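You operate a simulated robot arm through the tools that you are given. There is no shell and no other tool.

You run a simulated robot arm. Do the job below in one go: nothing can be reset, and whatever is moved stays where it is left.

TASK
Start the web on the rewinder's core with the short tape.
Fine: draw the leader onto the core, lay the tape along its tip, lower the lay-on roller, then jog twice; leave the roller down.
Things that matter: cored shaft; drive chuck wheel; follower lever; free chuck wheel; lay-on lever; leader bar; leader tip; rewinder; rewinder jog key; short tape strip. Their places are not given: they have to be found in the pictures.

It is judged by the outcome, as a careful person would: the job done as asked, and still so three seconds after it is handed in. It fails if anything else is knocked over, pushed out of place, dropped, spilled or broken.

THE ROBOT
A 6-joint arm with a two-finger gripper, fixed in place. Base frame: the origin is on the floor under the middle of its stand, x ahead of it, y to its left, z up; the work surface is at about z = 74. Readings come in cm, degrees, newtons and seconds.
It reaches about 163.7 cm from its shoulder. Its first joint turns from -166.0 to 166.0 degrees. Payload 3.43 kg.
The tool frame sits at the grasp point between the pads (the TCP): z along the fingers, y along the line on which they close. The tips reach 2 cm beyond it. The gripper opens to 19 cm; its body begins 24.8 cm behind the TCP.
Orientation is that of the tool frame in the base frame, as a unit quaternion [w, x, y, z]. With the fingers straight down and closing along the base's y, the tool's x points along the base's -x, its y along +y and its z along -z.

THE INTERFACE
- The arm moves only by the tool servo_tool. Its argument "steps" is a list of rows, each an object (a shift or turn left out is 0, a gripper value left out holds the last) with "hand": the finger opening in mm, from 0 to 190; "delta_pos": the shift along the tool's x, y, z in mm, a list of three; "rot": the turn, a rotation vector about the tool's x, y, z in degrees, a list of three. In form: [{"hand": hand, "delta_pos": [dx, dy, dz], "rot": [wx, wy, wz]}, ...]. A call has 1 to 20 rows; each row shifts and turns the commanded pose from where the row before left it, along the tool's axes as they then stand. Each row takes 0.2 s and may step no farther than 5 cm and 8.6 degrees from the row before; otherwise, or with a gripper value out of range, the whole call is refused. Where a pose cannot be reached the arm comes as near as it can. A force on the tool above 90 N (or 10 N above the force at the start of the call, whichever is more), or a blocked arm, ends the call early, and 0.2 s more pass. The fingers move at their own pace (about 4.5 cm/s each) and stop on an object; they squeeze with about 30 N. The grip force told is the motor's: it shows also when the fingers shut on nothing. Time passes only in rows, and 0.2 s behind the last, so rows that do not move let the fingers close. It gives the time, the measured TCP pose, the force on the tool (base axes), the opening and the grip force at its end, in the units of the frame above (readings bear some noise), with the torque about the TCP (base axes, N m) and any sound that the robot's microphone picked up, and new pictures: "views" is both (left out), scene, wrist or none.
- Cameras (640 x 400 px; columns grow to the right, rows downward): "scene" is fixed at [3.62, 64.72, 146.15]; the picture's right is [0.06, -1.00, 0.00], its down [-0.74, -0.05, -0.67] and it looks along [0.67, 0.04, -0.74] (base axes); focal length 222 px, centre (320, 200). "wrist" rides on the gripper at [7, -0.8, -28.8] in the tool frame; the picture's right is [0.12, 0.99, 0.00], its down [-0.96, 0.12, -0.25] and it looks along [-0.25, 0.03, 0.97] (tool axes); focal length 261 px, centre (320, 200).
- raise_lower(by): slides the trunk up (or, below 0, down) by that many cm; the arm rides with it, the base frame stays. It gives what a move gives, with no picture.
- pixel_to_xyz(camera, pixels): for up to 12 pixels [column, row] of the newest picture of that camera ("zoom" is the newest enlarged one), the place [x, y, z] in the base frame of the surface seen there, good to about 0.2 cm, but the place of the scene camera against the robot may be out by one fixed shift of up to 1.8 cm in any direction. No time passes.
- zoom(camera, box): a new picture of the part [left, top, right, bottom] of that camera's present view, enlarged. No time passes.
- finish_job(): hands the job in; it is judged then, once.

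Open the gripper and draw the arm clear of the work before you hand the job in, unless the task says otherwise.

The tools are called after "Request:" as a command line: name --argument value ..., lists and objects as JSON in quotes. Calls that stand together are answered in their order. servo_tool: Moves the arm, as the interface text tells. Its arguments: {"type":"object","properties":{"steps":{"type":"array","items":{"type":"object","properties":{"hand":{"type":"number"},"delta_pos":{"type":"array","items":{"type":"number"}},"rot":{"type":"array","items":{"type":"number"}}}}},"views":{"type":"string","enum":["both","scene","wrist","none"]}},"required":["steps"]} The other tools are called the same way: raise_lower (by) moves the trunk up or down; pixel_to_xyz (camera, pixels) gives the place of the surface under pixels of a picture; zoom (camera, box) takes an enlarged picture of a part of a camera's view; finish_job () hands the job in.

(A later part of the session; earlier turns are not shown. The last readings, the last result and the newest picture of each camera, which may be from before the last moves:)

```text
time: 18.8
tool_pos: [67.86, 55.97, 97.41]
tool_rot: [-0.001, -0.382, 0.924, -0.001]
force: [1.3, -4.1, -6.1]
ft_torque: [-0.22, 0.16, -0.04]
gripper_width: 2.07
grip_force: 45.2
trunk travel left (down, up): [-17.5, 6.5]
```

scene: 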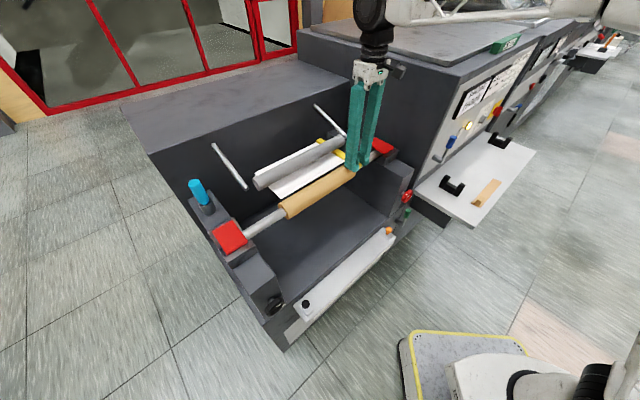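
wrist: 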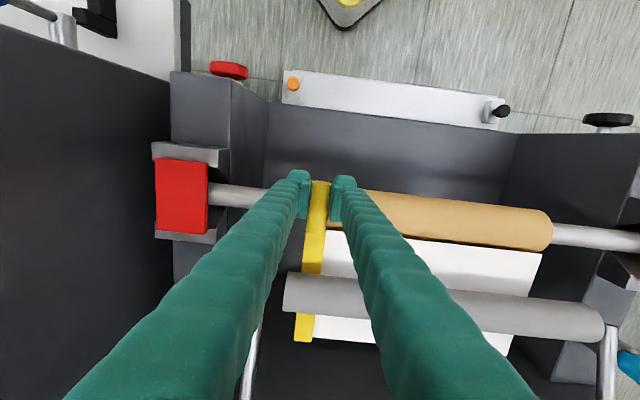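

The tip is now about v≈92, at the rear edge of the core. I'll pull 2.5 cm more and look for the tip relative to the core's top line.

Request:
servo_tool --steps '[{"delta_pos": [7, 0, 0]}, {"delta_pos": [8, 0, 0]}, {"delta_pos": [8, 0, 0]}, {}]'

Request:
zoom --camera "scene" --box '[240, 130, 390, 230]'

Request:
zoom --camera "wrist" --box '[250, 140, 570, 340]'

```text
time: 19.8
tool_pos: [66.13, 54.44, 97.6]
tool_rot: [0.0, -0.382, 0.924, 0.0]
force: [4.0, -2.4, 7.2]
ft_torque: [0.01, -0.05, 0.05]
gripper_width: 2.06
grip_force: 45.5
trunk travel left (down, up): [-17.5, 6.5]
```

scene: 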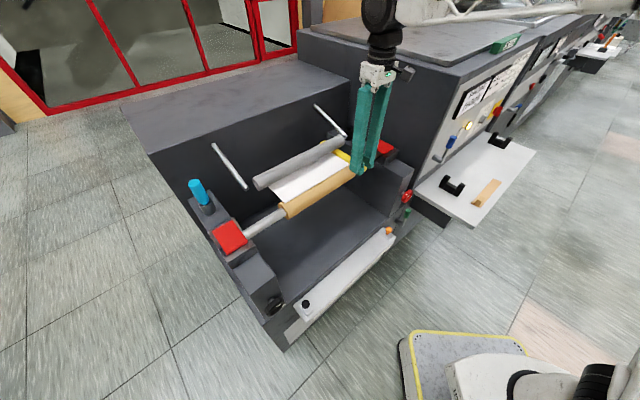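
wrist: 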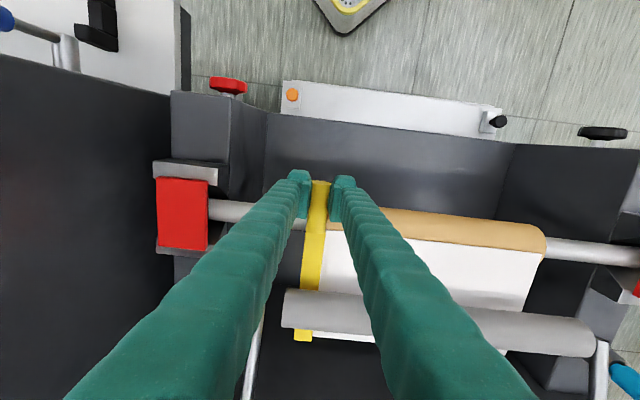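

```text
4.00 times, centred on (315, 180) of scene
```

zoom: 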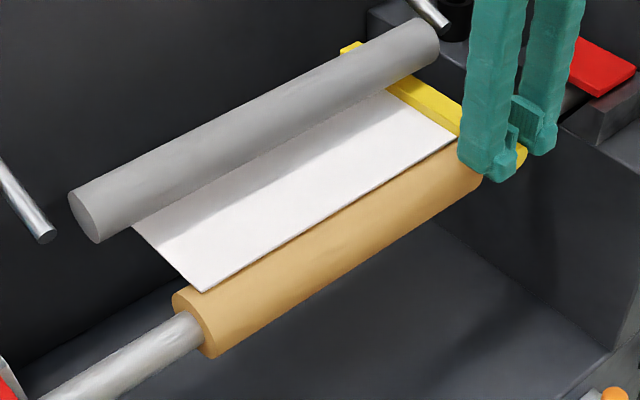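

```text
2.00 times, centred on (410, 240) of wrist
```

zoom: 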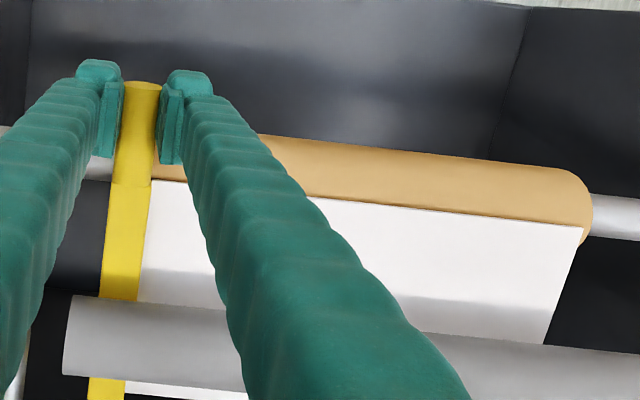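

The leader edge now lies about at the core's top. I'll measure the tip line and the core.

Request:
pixel_to_xyz --camera "zoom" --pixels '[[340, 203], [450, 215], [575, 228], [340, 195], [450, 207], [575, 222], [340, 165], [450, 175], [450, 190], [175, 183], [110, 290], [580, 228]]'

```text
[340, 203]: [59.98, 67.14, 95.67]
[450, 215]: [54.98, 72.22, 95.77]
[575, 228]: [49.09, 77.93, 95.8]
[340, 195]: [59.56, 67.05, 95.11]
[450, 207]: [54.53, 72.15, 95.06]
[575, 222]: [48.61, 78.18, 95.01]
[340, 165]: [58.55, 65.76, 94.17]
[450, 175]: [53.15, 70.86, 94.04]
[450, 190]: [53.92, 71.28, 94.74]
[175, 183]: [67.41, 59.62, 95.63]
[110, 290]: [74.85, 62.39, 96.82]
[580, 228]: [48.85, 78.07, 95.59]
```

Tip is at v≈89.9, z≈95.75, right over the core's top (axis v≈89.7). I'll pull about 8 mm more so the tip lies just past the top line.

Request:
servo_tool --steps '[{"delta_pos": [4, 0, 0]}, {"delta_pos": [4, 0, 0]}, {}]'

Request:
zoom --camera "wrist" --box '[250, 140, 570, 340]'

```text
time: 20.6
tool_pos: [65.54, 53.71, 97.6]
tool_rot: [0.0, -0.383, 0.924, 0.0]
force: [4.4, -1.5, 14.0]
ft_torque: [-0.23, 0.12, 0.02]
gripper_width: 1.98
grip_force: 45.3
trunk travel left (down, up): [-17.5, 6.5]
```

scene: 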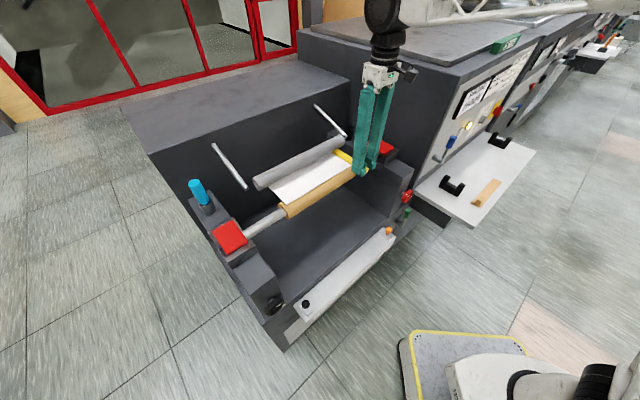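
wrist: 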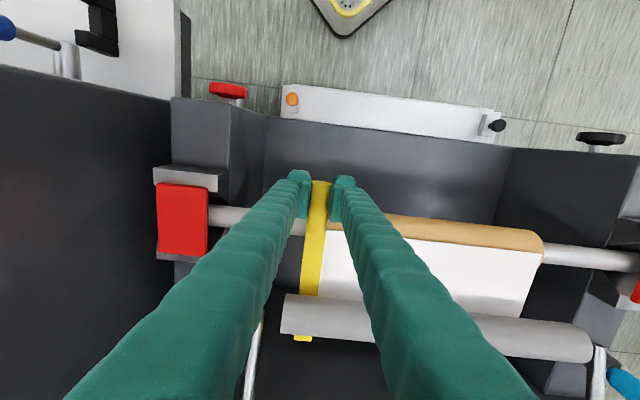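

```text
2.00 times, centred on (410, 240) of wrist
```

zoom: 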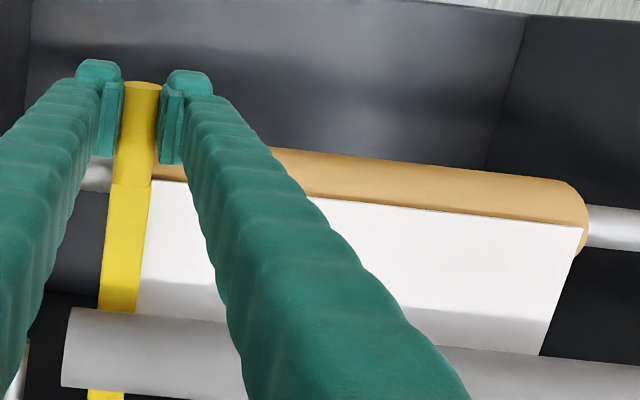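

Measuring the tip line again; force is mostly from the pinch geometry, not from the pull.

Request:
pixel_to_xyz --camera "zoom" --pixels '[[340, 203], [450, 215], [575, 228], [340, 195], [450, 207], [340, 175], [450, 185], [450, 178], [145, 100], [145, 240], [570, 195]]'

```text
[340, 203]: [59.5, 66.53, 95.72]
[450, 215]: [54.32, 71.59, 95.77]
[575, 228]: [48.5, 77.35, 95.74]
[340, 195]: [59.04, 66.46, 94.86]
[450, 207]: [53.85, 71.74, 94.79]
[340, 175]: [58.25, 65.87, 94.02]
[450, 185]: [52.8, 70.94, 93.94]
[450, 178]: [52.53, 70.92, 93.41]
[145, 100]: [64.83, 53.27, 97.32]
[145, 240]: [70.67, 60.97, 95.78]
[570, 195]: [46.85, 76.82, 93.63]
```

Tip at v≈89.0, just past the core's top line. I'll release the bar, lift, and check the leader stays.

Request:
servo_tool --steps '[{"hand": 40}, {"hand": 40}, {"hand": 40}, {"delta_pos": [0, 0, -20]}, {"delta_pos": [0, 0, -40]}, {"delta_pos": [0, 0, -45]}, {"delta_pos": [20, 0, -45]}, {"delta_pos": [45, 0, -10]}]'

Request:
zoom --camera "wrist" --box '[220, 160, 520, 340]'

```text
time: 22.4
tool_pos: [61.07, 49.25, 113.37]
tool_rot: [0.0, -0.383, 0.924, 0.0]
force: [0.7, -0.3, -1.1]
ft_torque: [-0.17, 0.21, 0.04]
gripper_width: 3.99
grip_force: 0.0
trunk travel left (down, up): [-17.5, 6.5]
```

scene: 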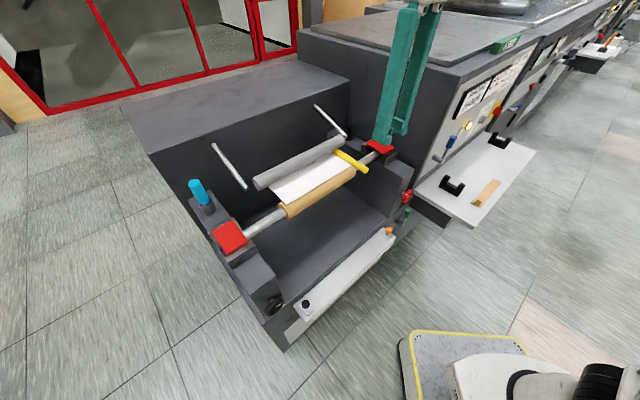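
wrist: 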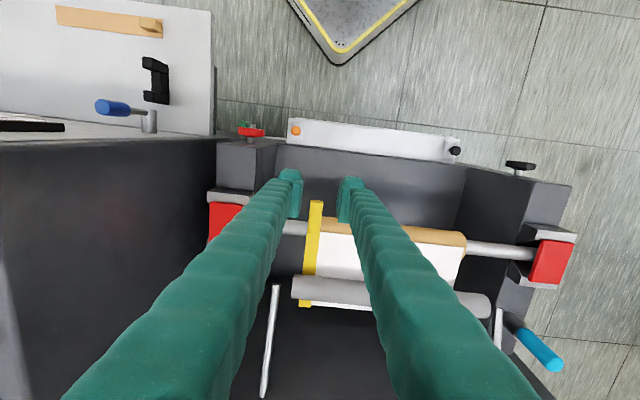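

```text
2.13 times, centred on (370, 250) of wrist
```

zoom: 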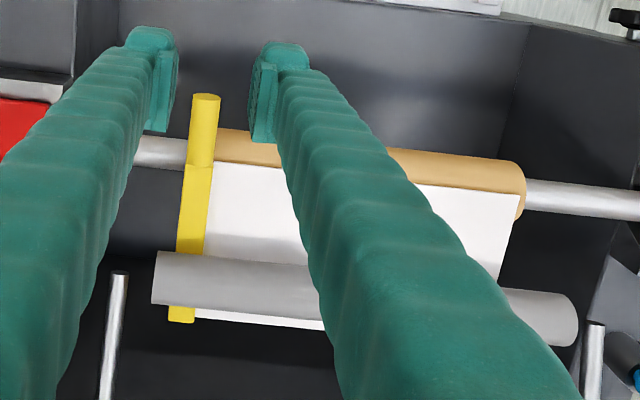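

The leader stayed drawn. Let me verify the tip line, and read the tape/tab geometry from this view.

Request:
pixel_to_xyz --camera "zoom" --pixels '[[235, 167], [420, 187], [505, 195], [420, 170], [235, 150], [205, 98]]'

Request:
zoom --camera "wrist" --box '[30, 0, 220, 120]'

Request:
pixel_to_xyz --camera "wrist" --pixels '[[57, 8], [57, 22], [110, 20], [140, 18], [150, 26], [148, 20], [160, 28], [140, 33], [100, 13], [160, 20], [155, 75], [158, 95]]'

```text
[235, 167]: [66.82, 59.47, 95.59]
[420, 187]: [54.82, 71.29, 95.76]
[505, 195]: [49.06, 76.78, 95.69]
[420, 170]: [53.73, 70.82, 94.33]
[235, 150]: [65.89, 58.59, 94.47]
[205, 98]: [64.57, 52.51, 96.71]
```

```text
3.33 times, centred on (125, 60) of wrist
```

zoom: 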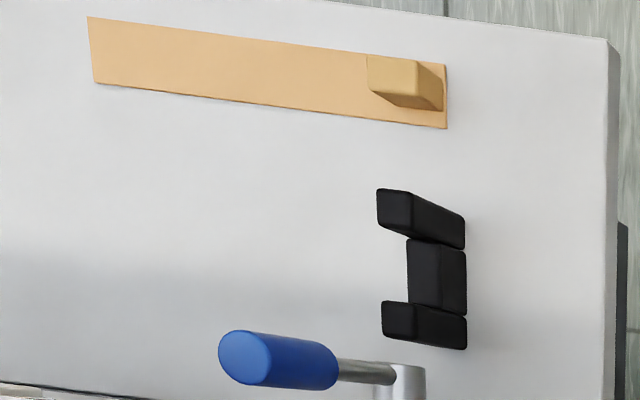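

```text
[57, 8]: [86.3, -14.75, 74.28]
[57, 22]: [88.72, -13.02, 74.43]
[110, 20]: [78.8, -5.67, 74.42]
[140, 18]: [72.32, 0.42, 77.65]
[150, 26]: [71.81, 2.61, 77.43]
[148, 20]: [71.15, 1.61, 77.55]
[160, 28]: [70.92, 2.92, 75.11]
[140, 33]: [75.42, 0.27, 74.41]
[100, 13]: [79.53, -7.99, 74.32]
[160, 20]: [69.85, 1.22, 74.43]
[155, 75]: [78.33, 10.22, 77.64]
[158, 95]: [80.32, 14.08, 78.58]
```

Tip line is at v≈89.0–89.3. The tape is at u 48.3–72, v 50.3–53.5, with its tab (z to 77.6) near u≈50. I'll back out of the bay and travel to above the tab.

Request:
servo_tool --steps '[{"delta_pos": [44, 0, 0], "hand": 60}, {"delta_pos": [44, 0, 0]}, {"delta_pos": [44, 0, 0]}, {"delta_pos": [44, 0, 0]}, {"delta_pos": [44, 0, 0]}, {"delta_pos": [41, 0, 0]}, {"delta_pos": [0, -46, 0]}, {"delta_pos": [0, -46, 0]}, {"delta_pos": [0, -46, 0]}, {"delta_pos": [0, -46, 0]}, {"delta_pos": [0, -46, 0]}, {"delta_pos": [0, -46, 0]}, {"delta_pos": [0, -46, 0]}, {"delta_pos": [0, -46, 0]}, {"delta_pos": [0, -46, 0]}, {"delta_pos": [0, 0, 45]}, {"delta_pos": [0, 0, 45]}, {"delta_pos": [0, 0, 45]}, {"delta_pos": [0, 0, 45]}, {}]'

Request:
zoom --camera "wrist" --box '[220, 120, 420, 260]'

```text
time: 26.6
tool_pos: [71.86, 1.5, 95.52]
tool_rot: [0.0, -0.383, 0.924, 0.001]
force: [-1.0, -0.7, 0.4]
ft_torque: [0.05, 0.0, -0.01]
gripper_width: 5.99
grip_force: 0.1
trunk travel left (down, up): [-17.5, 6.5]
```

scene: 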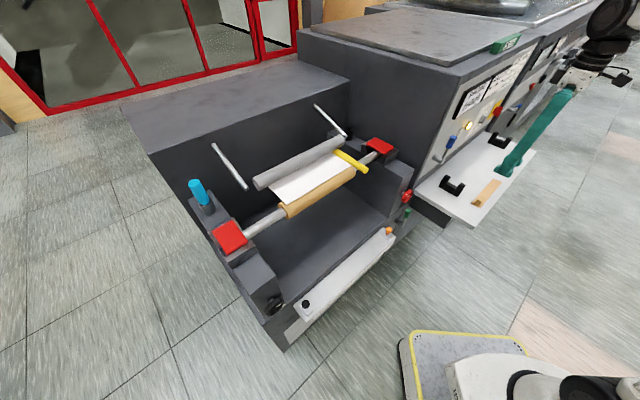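
wrist: 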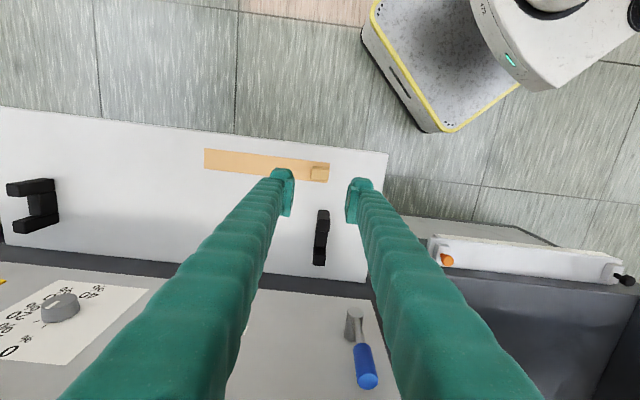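

```text
2.86 times, centred on (320, 190) of wrist
```

zoom: 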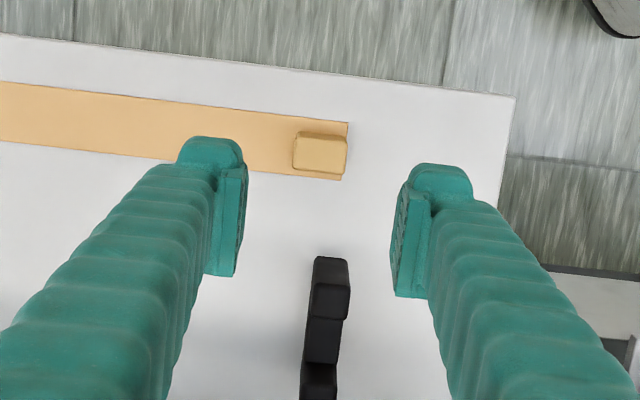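

The tab appears at zoom (320,152). I'll measure its corners precisely.

Request:
pixel_to_xyz --camera "zoom" --pixels '[[299, 136], [344, 139], [297, 163], [342, 168], [320, 152], [345, 124], [340, 178], [5, 85], [5, 140], [200, 110], [290, 120], [290, 170]]'

Request:
pixel_to_xyz --camera "wrist" --pixels '[[207, 150], [206, 166], [250, 155], [250, 168], [322, 166], [330, 165], [328, 180], [380, 156], [320, 215], [313, 180], [318, 180]]'

```text
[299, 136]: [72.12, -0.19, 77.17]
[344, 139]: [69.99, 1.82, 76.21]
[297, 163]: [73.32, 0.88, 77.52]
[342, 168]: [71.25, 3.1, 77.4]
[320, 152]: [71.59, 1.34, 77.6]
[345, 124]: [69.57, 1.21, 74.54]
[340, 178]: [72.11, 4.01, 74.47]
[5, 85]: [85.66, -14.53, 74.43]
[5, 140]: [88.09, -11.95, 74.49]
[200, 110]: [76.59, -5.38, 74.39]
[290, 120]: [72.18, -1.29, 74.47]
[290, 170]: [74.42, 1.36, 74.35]
```

```text
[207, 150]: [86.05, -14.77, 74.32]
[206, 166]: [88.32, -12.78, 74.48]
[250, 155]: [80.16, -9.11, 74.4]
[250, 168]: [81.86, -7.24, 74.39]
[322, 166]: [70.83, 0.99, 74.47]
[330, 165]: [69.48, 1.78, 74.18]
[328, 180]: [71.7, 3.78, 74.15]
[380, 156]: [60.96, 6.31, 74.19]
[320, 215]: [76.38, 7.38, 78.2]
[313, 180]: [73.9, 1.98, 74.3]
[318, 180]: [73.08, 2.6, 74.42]
```

Tab: u 48.3–51.2, v 50.7–52.6, top 77.6; tape top 74.4. TCP is aligned; I'll descend to z≈77 in two stages.

Request:
servo_tool --steps '[{"delta_pos": [1.5, 0, 40]}, {"delta_pos": [0, 0, 40]}, {"delta_pos": [0, 0, 40]}, {"delta_pos": [0, 0, 40]}, {"delta_pos": [0, 0, 15]}, {}]'

Request:
zoom --camera "wrist" --box '[220, 120, 420, 260]'

```text
time: 28.0
tool_pos: [71.72, 1.45, 78.03]
tool_rot: [0.0, -0.382, 0.924, 0.0]
force: [0.8, 0.2, -0.3]
ft_torque: [0.02, -0.04, 0.01]
gripper_width: 5.98
grip_force: 0.0
trunk travel left (down, up): [-17.5, 6.5]
```

scene: 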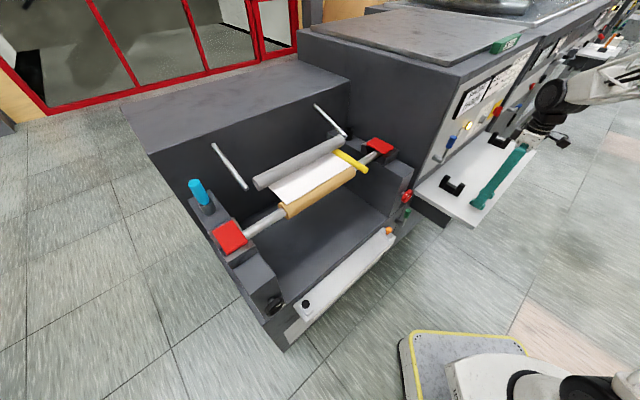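
wrist: 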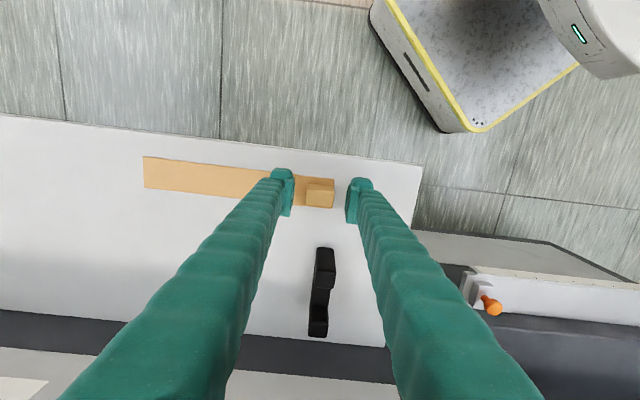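

```text
2.86 times, centred on (320, 190) of wrist
```

zoom: 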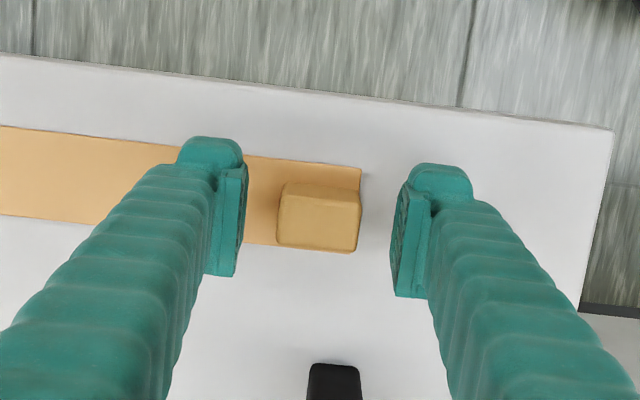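

Tab is centred between the pads. I'll lower 1.1 cm and close.

Request:
servo_tool --steps '[{"delta_pos": [0, 0, 11]}, {}, {"hand": 10}, {"hand": 0}, {"hand": 0}, {"hand": 0}, {"hand": 0}]'

Request:
zoom --camera "wrist" --box '[130, 120, 430, 260]'

```text
time: 29.6
tool_pos: [71.62, 1.36, 77.08]
tool_rot: [0.0, -0.383, 0.924, 0.0]
force: [-0.7, 0.2, 0.2]
ft_torque: [-0.01, -0.01, 0.0]
gripper_width: 3.22
grip_force: 30.1
trunk travel left (down, up): [-17.5, 6.5]
```

scene: 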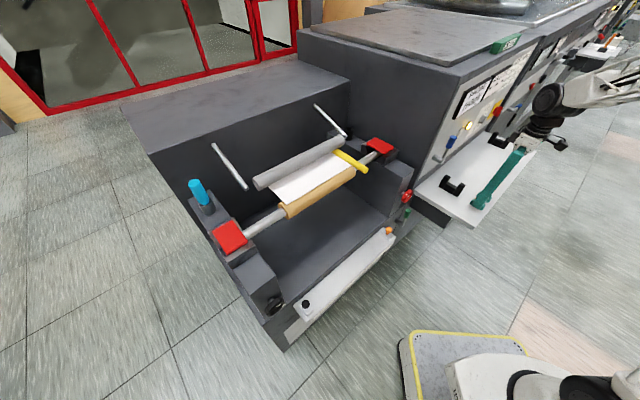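
wrist: 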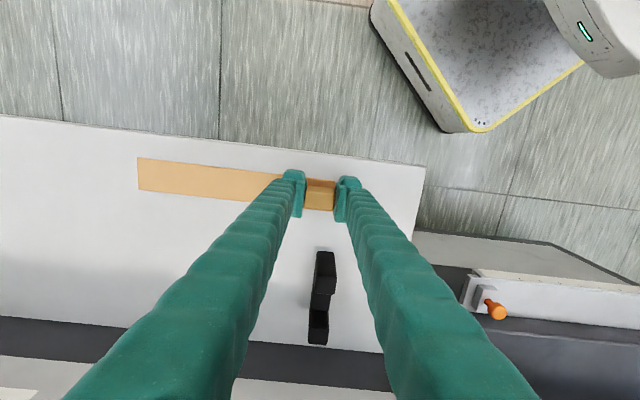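

```text
2.13 times, centred on (280, 190) of wrist
```

zoom: 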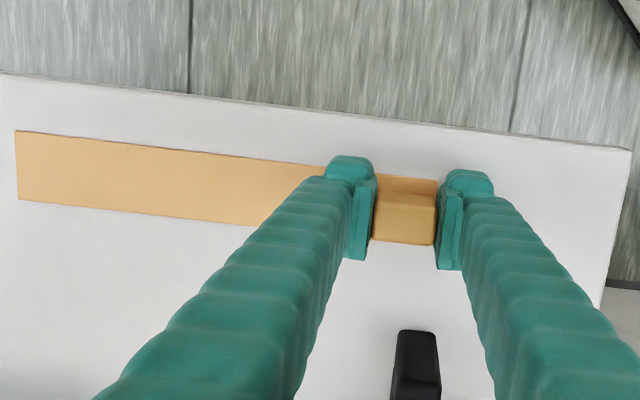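

Gripped (3.22 cm, 30 N). I'll record the tape corners relative to the TCP, then lift.

Request:
pixel_to_xyz --camera "zoom" --pixels '[[18, 134], [22, 197], [200, 153], [200, 217], [100, 143], [100, 207], [434, 183], [300, 163], [405, 215], [405, 182]]'

Request:
servo_tool --steps '[{"delta_pos": [0, 0, -10]}, {"delta_pos": [0, 0, -20]}, {"delta_pos": [0, 0, -40]}, {"delta_pos": [0, 0, -40]}, {}]'

Request:
zoom --camera "wrist" --box '[130, 120, 430, 260]'

```text
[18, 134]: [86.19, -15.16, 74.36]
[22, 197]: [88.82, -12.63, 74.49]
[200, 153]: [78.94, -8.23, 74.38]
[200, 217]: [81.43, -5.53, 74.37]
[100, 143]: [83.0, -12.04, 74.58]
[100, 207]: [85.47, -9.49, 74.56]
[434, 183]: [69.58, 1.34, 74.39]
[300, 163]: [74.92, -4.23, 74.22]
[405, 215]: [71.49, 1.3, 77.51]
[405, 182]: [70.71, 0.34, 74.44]
```

```text
time: 30.8
tool_pos: [71.65, 1.39, 87.99]
tool_rot: [0.001, -0.383, 0.924, 0.0]
force: [0.1, -0.1, 0.2]
ft_torque: [-0.02, 0.02, -0.02]
gripper_width: 3.24
grip_force: 29.5
trunk travel left (down, up): [-17.5, 6.5]
```

scene: 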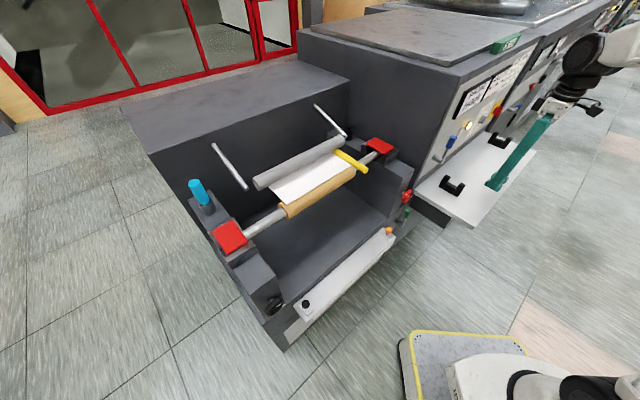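
wrist: 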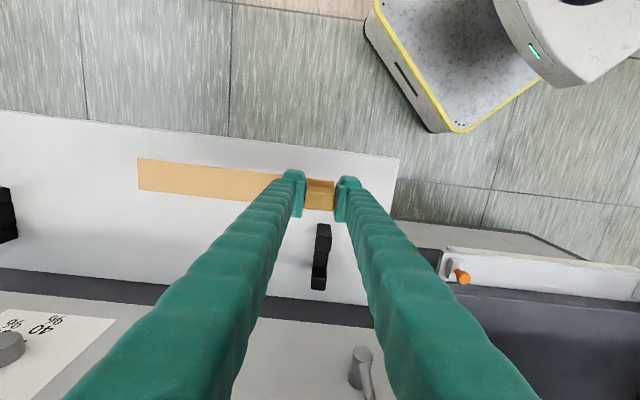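

```text
2.13 times, centred on (280, 190) of wrist
```

zoom: 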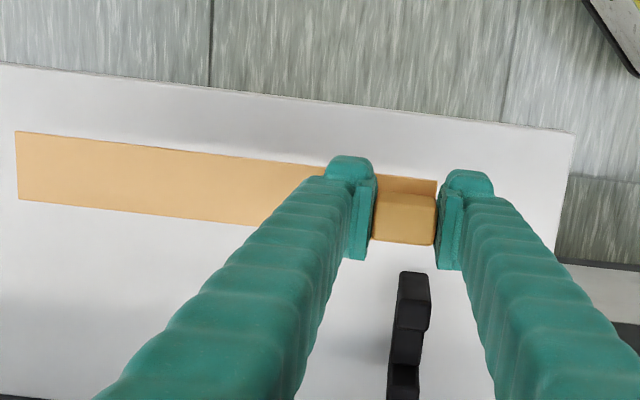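

The tape lifts cleanly, unchanged in the grip (tape centre is +10.3 cm in u, +0.33 in v from the TCP). I'll lift higher and carry it along the front to u≈−17.6, keeping v≈52.

Request:
servo_tool --steps '[{"delta_pos": [0, 0, -40]}, {"delta_pos": [0, 0, -40]}, {"delta_pos": [0, 0, -40]}, {"delta_pos": [0, 0, -40]}, {"delta_pos": [0, 0, -40]}, {"delta_pos": [0, 20, 0]}, {"delta_pos": [0, 40, 0]}, {"delta_pos": [0, 40, 0]}, {"delta_pos": [0, 40, 0]}, {"delta_pos": [0, 40, 0]}, {"delta_pos": [0, 40, 0]}, {"delta_pos": [0, 40, 0]}, {"delta_pos": [0, 40, 0]}, {"delta_pos": [0, 40, 0]}, {"delta_pos": [0, 40, 0]}, {"delta_pos": [0, 40, 0]}, {"delta_pos": [0, 40, 0]}, {"delta_pos": [0, 40, 0]}]'

```text
time: 34.6
tool_pos: [36.23, 36.71, 107.83]
tool_rot: [0.0, -0.383, 0.924, 0.0]
force: [-0.3, -0.6, 0.2]
ft_torque: [0.08, 0.05, -0.01]
gripper_width: 3.2
grip_force: 29.8
trunk travel left (down, up): [-17.5, 6.5]
```

scene: 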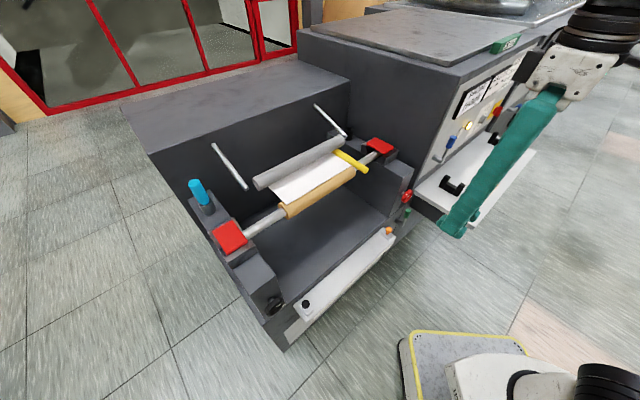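
wrist: 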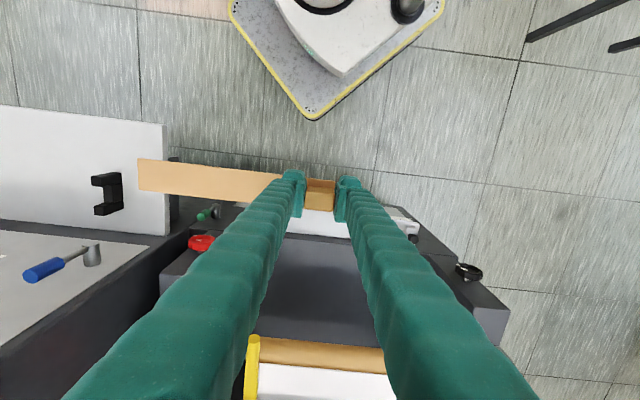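

The tape is held steady. I'll move diagonally to above the leader tip (u −17.6, v 88.8), keeping z≈108.

Request:
servo_tool --steps '[{"delta_pos": [-20, 10, 0]}, {"delta_pos": [-36, 17, 0]}, {"delta_pos": [-36, 17, 0]}, {"delta_pos": [-36, 17, 0]}, {"delta_pos": [-36, 17, 0]}, {"delta_pos": [-36, 17, 0]}, {"delta_pos": [-36, 17, 0]}, {"delta_pos": [-36, 17, 0]}, {"delta_pos": [-36, 17, 0]}, {"delta_pos": [-36, 17, 0]}, {"delta_pos": [-27, 9.6, 0]}, {}]'

Request:
zoom --camera "scene" --box '[220, 110, 400, 240]'

Request:
zoom --camera "wrist" --box '[100, 120, 460, 330]'

```text
time: 37.2
tool_pos: [50.37, 75.2, 107.88]
tool_rot: [-0.001, -0.383, 0.924, -0.001]
force: [0.8, 0.1, -0.5]
ft_torque: [-0.02, 0.06, 0.0]
gripper_width: 3.22
grip_force: 29.9
trunk travel left (down, up): [-17.5, 6.5]
```

scene: 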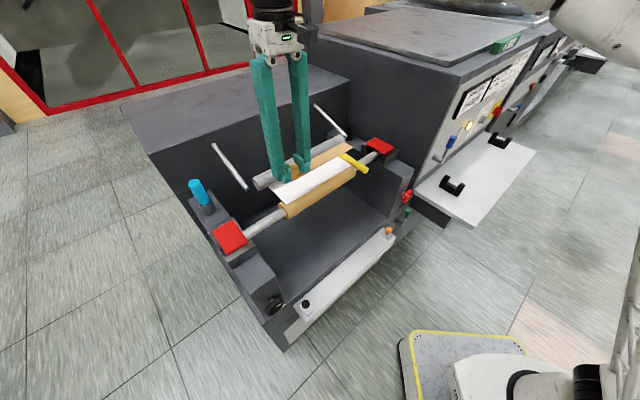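
wrist: 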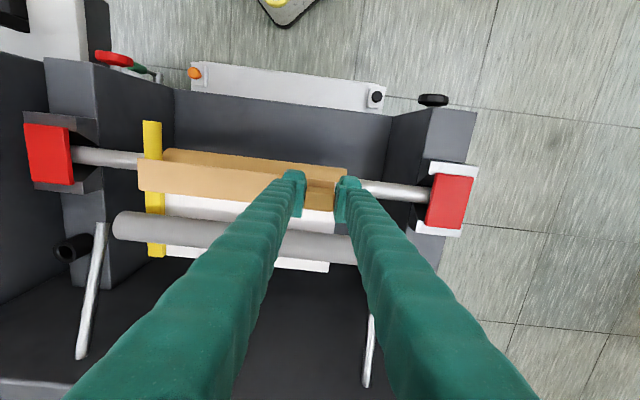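

```text
3.08 times, centred on (310, 175) of scene
```

zoom: 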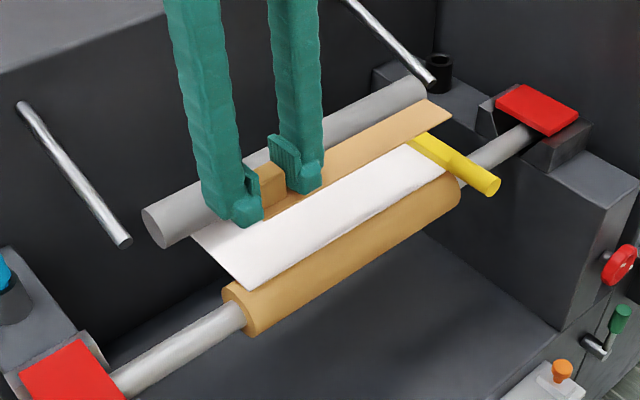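

```text
1.78 times, centred on (280, 225) of wrist
```

zoom: 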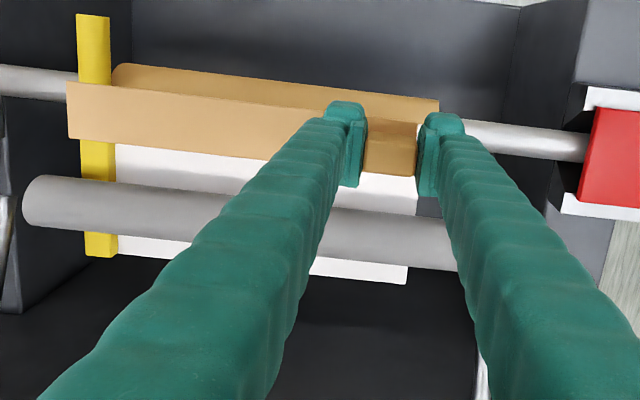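

Above target (u −17.56, v 88.79). I'll descend to z≈101.5 and re-measure the tape against the tip line.

Request:
servo_tool --steps '[{"delta_pos": [0, 0, 20]}, {"delta_pos": [0, 0, 25]}, {"delta_pos": [0, 0, 19]}, {}]'

Request:
zoom --camera "wrist" --box '[80, 120, 440, 330]'

Request:
zoom --camera "scene" --box '[240, 120, 380, 225]'

```text
time: 38.2
tool_pos: [50.32, 75.23, 101.48]
tool_rot: [0.0, -0.382, 0.924, 0.0]
force: [0.4, 0.1, -0.5]
ft_torque: [-0.01, 0.01, -0.02]
gripper_width: 3.22
grip_force: 30.1
trunk travel left (down, up): [-17.5, 6.5]
```

scene: 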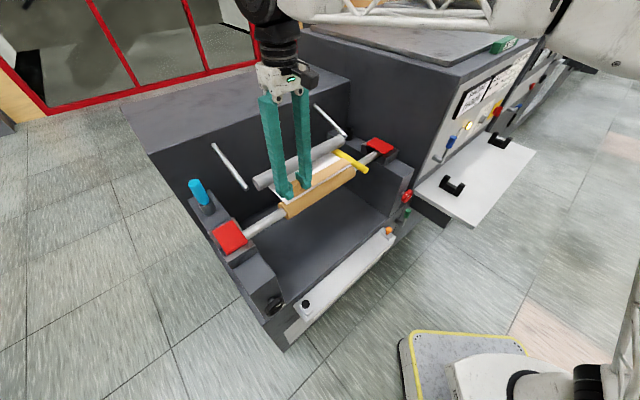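
wrist: 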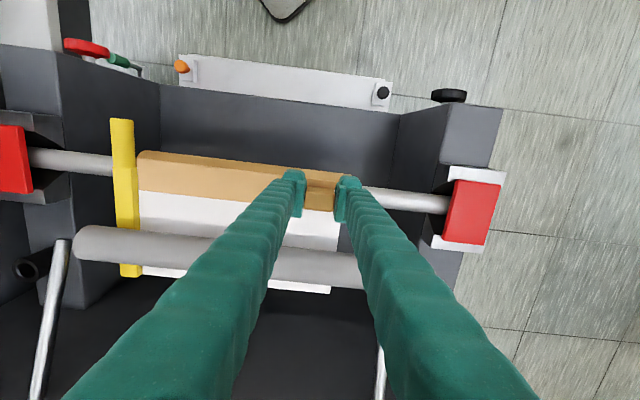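

```text
1.78 times, centred on (260, 225) of wrist
```

zoom: 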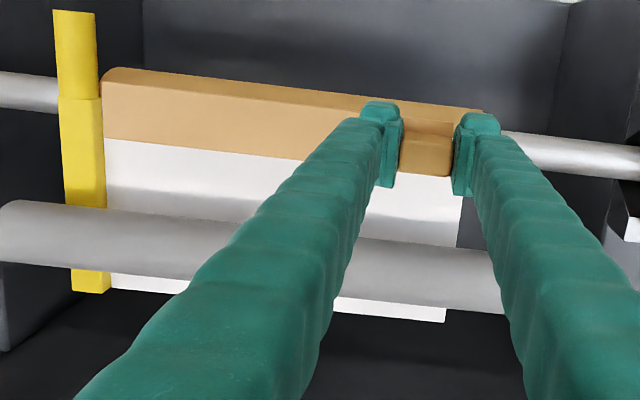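

```text
3.81 times, centred on (310, 172) of scene
```

zoom: 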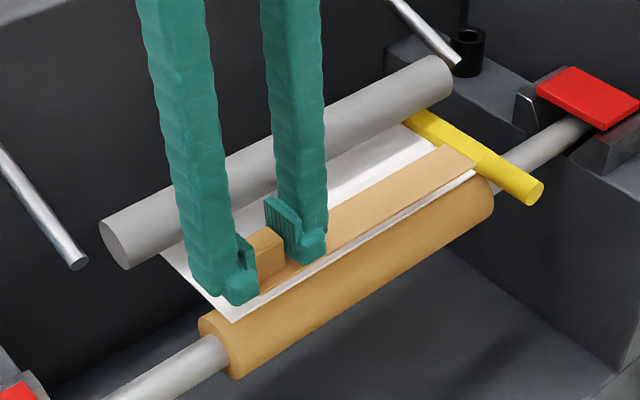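

I'll measure the tape's right-end corners and edges in this zoom.

Request:
zoom --camera "wrist" --box '[80, 120, 440, 330]'

Request:
pixel_to_xyz --camera "zoom" --pixels '[[107, 88], [107, 134], [200, 98], [200, 143], [300, 108], [300, 153], [106, 75], [200, 85], [360, 113], [440, 122], [110, 145], [450, 200]]'

```text
1.78 times, centred on (260, 225) of wrist
```

zoom: 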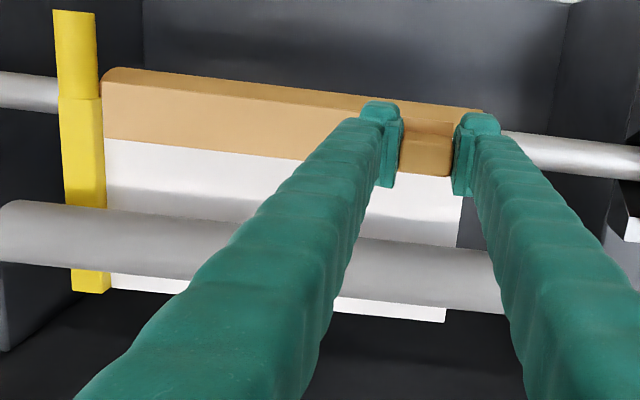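

```text
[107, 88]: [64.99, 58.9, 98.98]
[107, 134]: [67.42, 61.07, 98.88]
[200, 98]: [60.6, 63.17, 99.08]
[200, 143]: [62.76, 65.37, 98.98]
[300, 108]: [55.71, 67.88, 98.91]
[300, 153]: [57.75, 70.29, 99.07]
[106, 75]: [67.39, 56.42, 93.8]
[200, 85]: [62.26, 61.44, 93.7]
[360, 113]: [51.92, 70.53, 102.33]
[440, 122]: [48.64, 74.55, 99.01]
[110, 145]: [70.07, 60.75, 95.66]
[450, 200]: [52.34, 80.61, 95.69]
```

The tape's centre is at v≈89.1, right along the tip line and parallel to it. I'll descend to near contact, then creep in 1.5 mm rows.

Request:
servo_tool --steps '[{"delta_pos": [0, 0, 12]}, {"delta_pos": [0, 0, 10]}, {"delta_pos": [0, 0, 2]}, {"delta_pos": [0, 0, 1.5]}, {"delta_pos": [0, 0, 1.5]}, {}]'

Request:
zoom --camera "scene" --box '[240, 120, 380, 225]'

Request:
zoom --camera "wrist" --box '[60, 110, 420, 320]'

```text
time: 39.6
tool_pos: [50.37, 75.28, 98.8]
tool_rot: [0.001, -0.383, 0.924, 0.0]
force: [0.3, 0.4, 0.0]
ft_torque: [-0.01, 0.04, 0.04]
gripper_width: 3.24
grip_force: 30.5
trunk travel left (down, up): [-17.5, 6.5]
```

scene: 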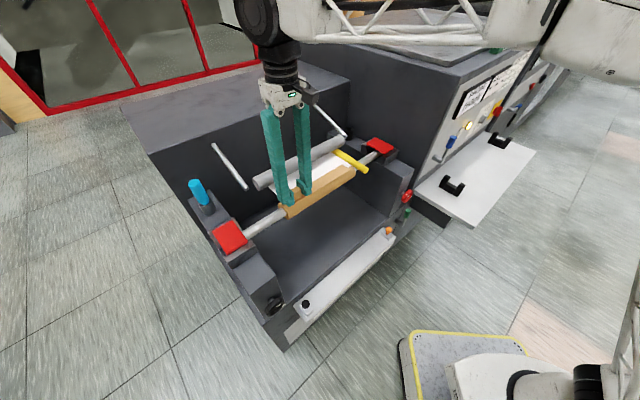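
wrist: 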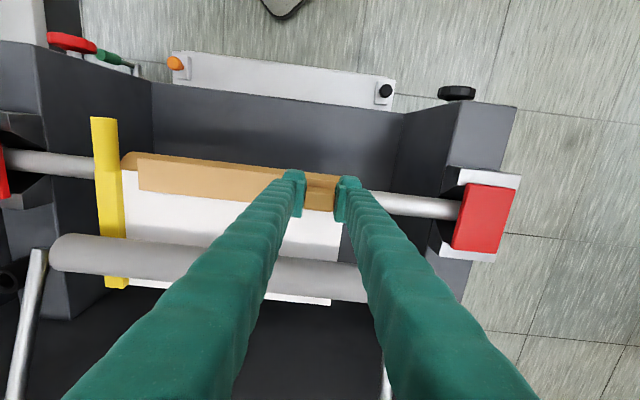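

```text
3.81 times, centred on (310, 172) of scene
```

zoom: 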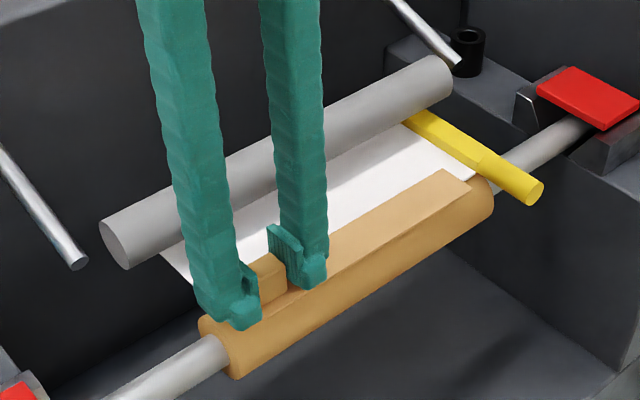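

```text
1.78 times, centred on (240, 215) of wrist
```

zoom: 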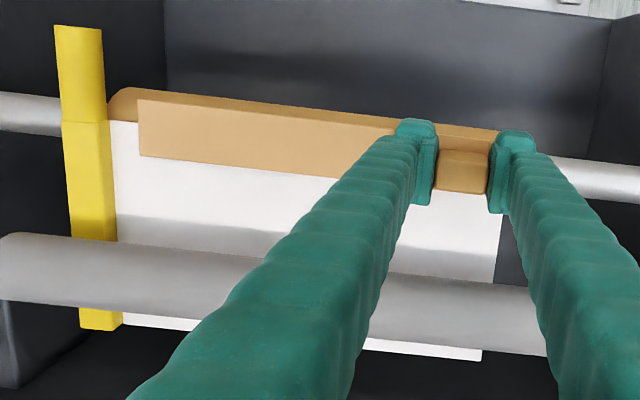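

No contact force yet at z 98.8. I'll creep down 1 mm at a time and watch the force.

Request:
servo_tool --steps '[{"delta_pos": [0, 0, 1]}, {"delta_pos": [0, 0, 1]}, {}]' --views "none"

Request:
pixel_to_xyz --camera "zoom" --pixels '[[145, 107], [145, 150], [300, 122], [300, 168], [125, 140], [300, 190], [460, 220], [128, 110]]'

```text
time: 40.4
tool_pos: [50.31, 75.19, 98.64]
tool_rot: [0.0, -0.382, 0.924, 0.0]
force: [-0.4, -1.3, -0.2]
ft_torque: [-0.05, -0.01, 0.03]
gripper_width: 3.21
grip_force: 29.7
trunk travel left (down, up): [-17.5, 6.5]
```

```text
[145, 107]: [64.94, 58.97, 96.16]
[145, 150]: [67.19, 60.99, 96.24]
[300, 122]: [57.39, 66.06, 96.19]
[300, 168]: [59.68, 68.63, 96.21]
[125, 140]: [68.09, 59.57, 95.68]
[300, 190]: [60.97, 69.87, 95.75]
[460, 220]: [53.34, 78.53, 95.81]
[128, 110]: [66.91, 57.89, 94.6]
```

Tape top was 96.2 with the leader at 95.75, so contact is within a millimetre or so. Creeping further.

Request:
servo_tool --steps '[{"delta_pos": [0, 0, 1]}, {"delta_pos": [0, 0, 1]}, {}]' --views "none"

```text
time: 41.2
tool_pos: [50.36, 75.23, 98.56]
tool_rot: [0.001, -0.382, 0.924, 0.0]
force: [-0.1, 1.4, 11.7]
ft_torque: [0.12, -0.15, 0.06]
gripper_width: 3.23
grip_force: 30.3
trunk travel left (down, up): [-17.5, 6.5]
```

Contact: 11.7 N upward, so the tape is pressed on the leader tip. I'll open the fingers and check it before lifting.

Request:
servo_tool --steps '[{"hand": 36, "delta_pos": [0, 0, -0.5]}, {"hand": 45}, {"hand": 50}, {}]'

Request:
zoom --camera "scene" --box '[240, 120, 380, 225]'

Request:
zoom --camera "wrist" --box '[60, 110, 420, 320]'

```text
time: 42.2
tool_pos: [50.24, 75.17, 98.58]
tool_rot: [0.0, -0.383, 0.924, 0.0]
force: [-0.2, 0.8, -0.1]
ft_torque: [-0.01, 0.06, 0.0]
gripper_width: 5.01
grip_force: 0.1
trunk travel left (down, up): [-17.5, 6.5]
```

scene: 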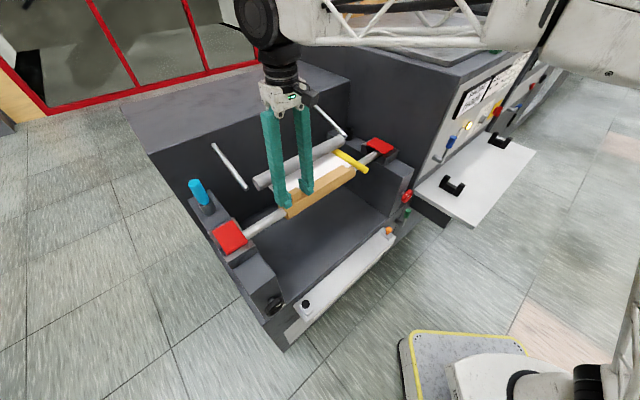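
wrist: 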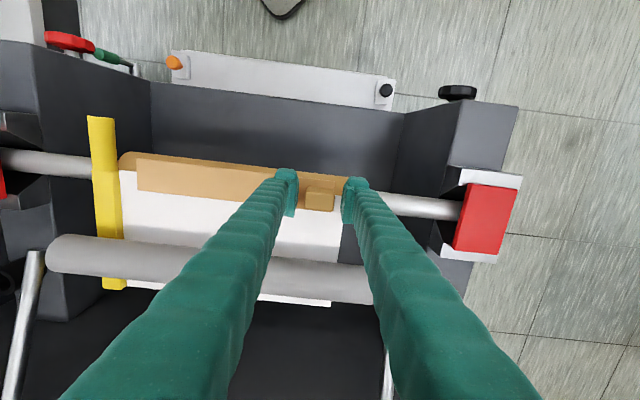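

```text
3.81 times, centred on (310, 172) of scene
```

zoom: 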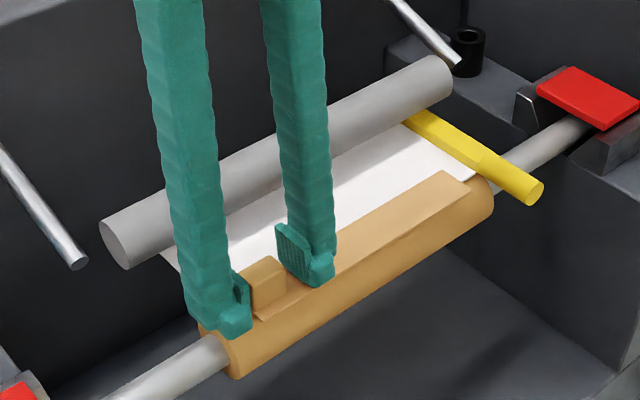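

```text
1.78 times, centred on (240, 215) of wrist
```

zoom: 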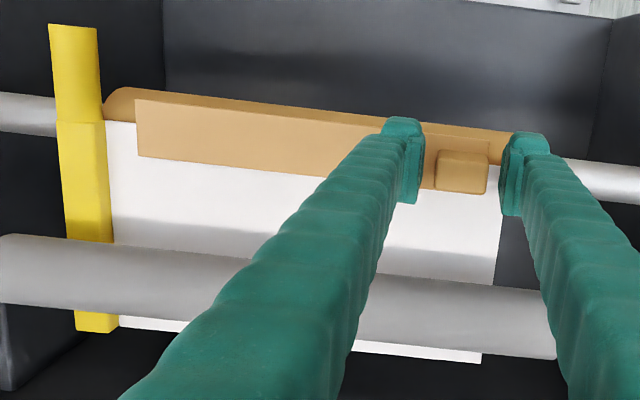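

The tape stays in place with the fingers open. I'll lift straight up and check it again.

Request:
servo_tool --steps '[{"delta_pos": [0, 0, -8]}, {"delta_pos": [0, 0, -15]}, {"delta_pos": [0, 0, -30]}, {"delta_pos": [0, 0, -40]}, {"delta_pos": [30, 0, -15]}, {"delta_pos": [40, 0, 0]}, {}]'

Request:
zoom --camera "scene" --box '[240, 120, 380, 225]'

Request:
zoom --camera "wrist" --box '[60, 130, 420, 340]'

```text
time: 43.8
tool_pos: [45.35, 70.29, 109.33]
tool_rot: [0.0, -0.382, 0.924, 0.0]
force: [-0.5, -0.7, 0.3]
ft_torque: [0.1, -0.03, 0.01]
gripper_width: 4.99
grip_force: 0.1
trunk travel left (down, up): [-17.5, 6.5]
```

scene: 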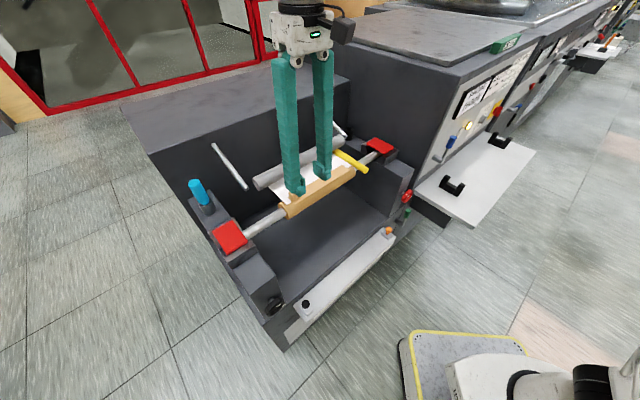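
wrist: 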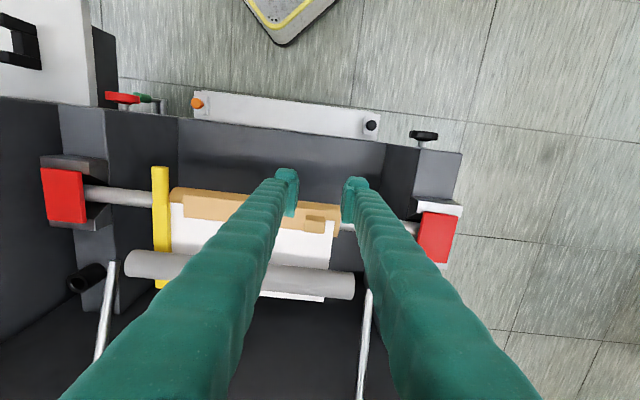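

```text
3.81 times, centred on (310, 172) of scene
```

zoom: 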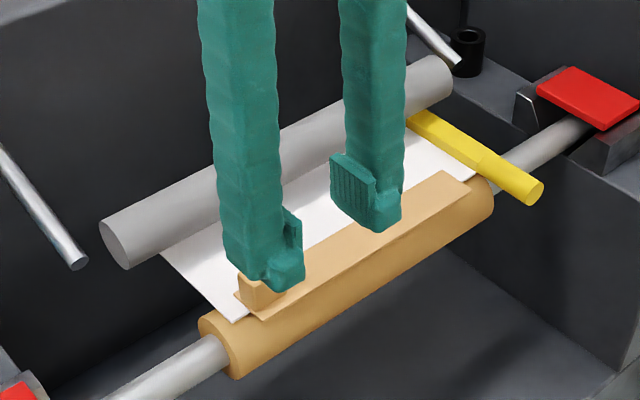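

```text
1.78 times, centred on (240, 235) of wrist
```

zoom: 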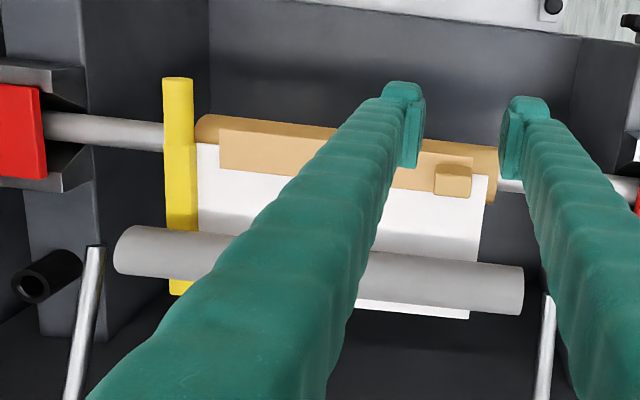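

The tape stays. I'll measure its edges to confirm it lies along the tip.

Request:
pixel_to_xyz --camera "zoom" --pixels '[[224, 135], [224, 166], [320, 148], [320, 178], [430, 157], [428, 185], [453, 180], [480, 195], [210, 170], [205, 140], [300, 195], [467, 155]]'

```text
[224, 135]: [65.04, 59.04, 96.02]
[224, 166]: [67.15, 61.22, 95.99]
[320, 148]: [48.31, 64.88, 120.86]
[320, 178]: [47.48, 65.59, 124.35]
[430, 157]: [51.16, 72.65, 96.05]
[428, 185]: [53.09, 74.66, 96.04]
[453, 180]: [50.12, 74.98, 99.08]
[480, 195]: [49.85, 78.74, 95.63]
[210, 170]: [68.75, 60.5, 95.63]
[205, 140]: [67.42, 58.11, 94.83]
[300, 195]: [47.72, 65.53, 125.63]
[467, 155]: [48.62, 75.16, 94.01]
```

The tape lies flat (z 96.0, v 87.6–90.6). Before choosing the lever, I'll inspect the cyan handle, the black cup and the levers more closely.

Request:
zoom --camera "scene" --box '[180, 170, 225, 222]'

Request:
zoom --camera "wrist" --box '[60, 240, 140, 300]'

Request:
zoom --camera "wrist" --box '[100, 80, 220, 150]'

Request:
zoom --camera "scene" --box '[395, 185, 430, 235]'

```text
7.69 times, centred on (202, 196) of scene
```

zoom: 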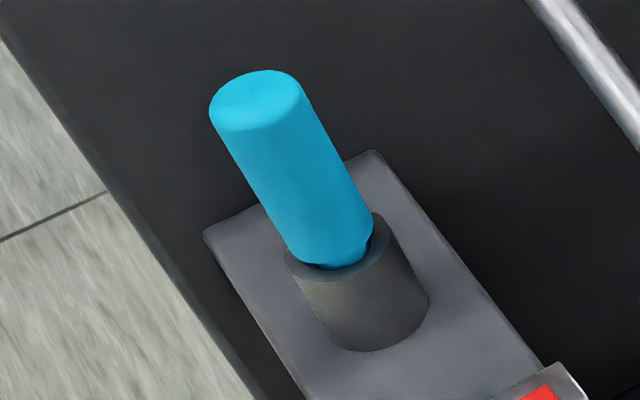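

```text
6.67 times, centred on (100, 270) of wrist
```

zoom: 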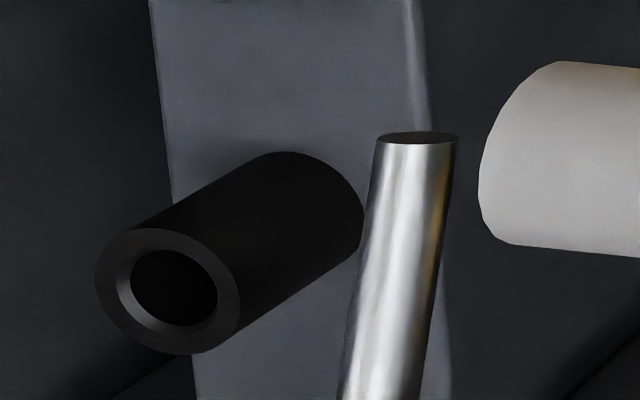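

```text
5.33 times, centred on (160, 115) of wrist
```

zoom: 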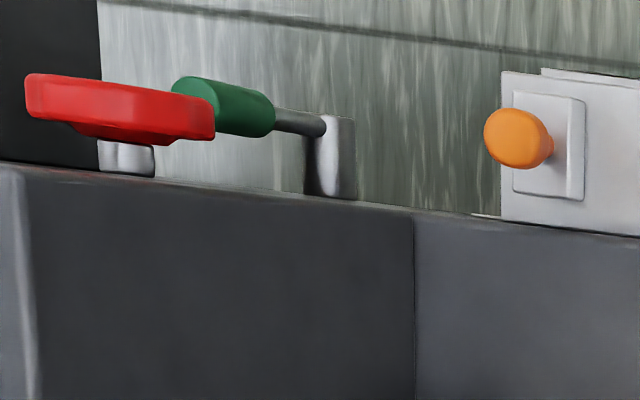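

```text
8.00 times, centred on (412, 210) of scene
```

zoom: 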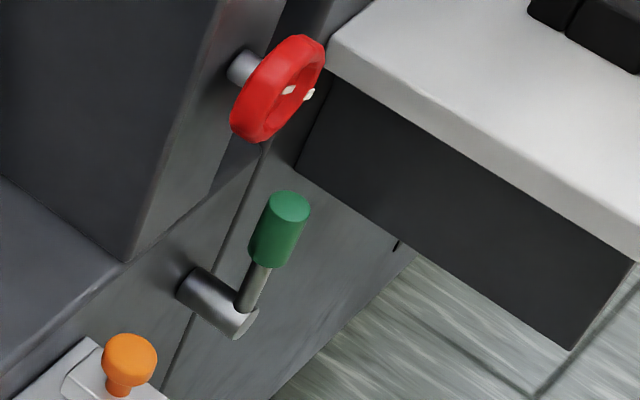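

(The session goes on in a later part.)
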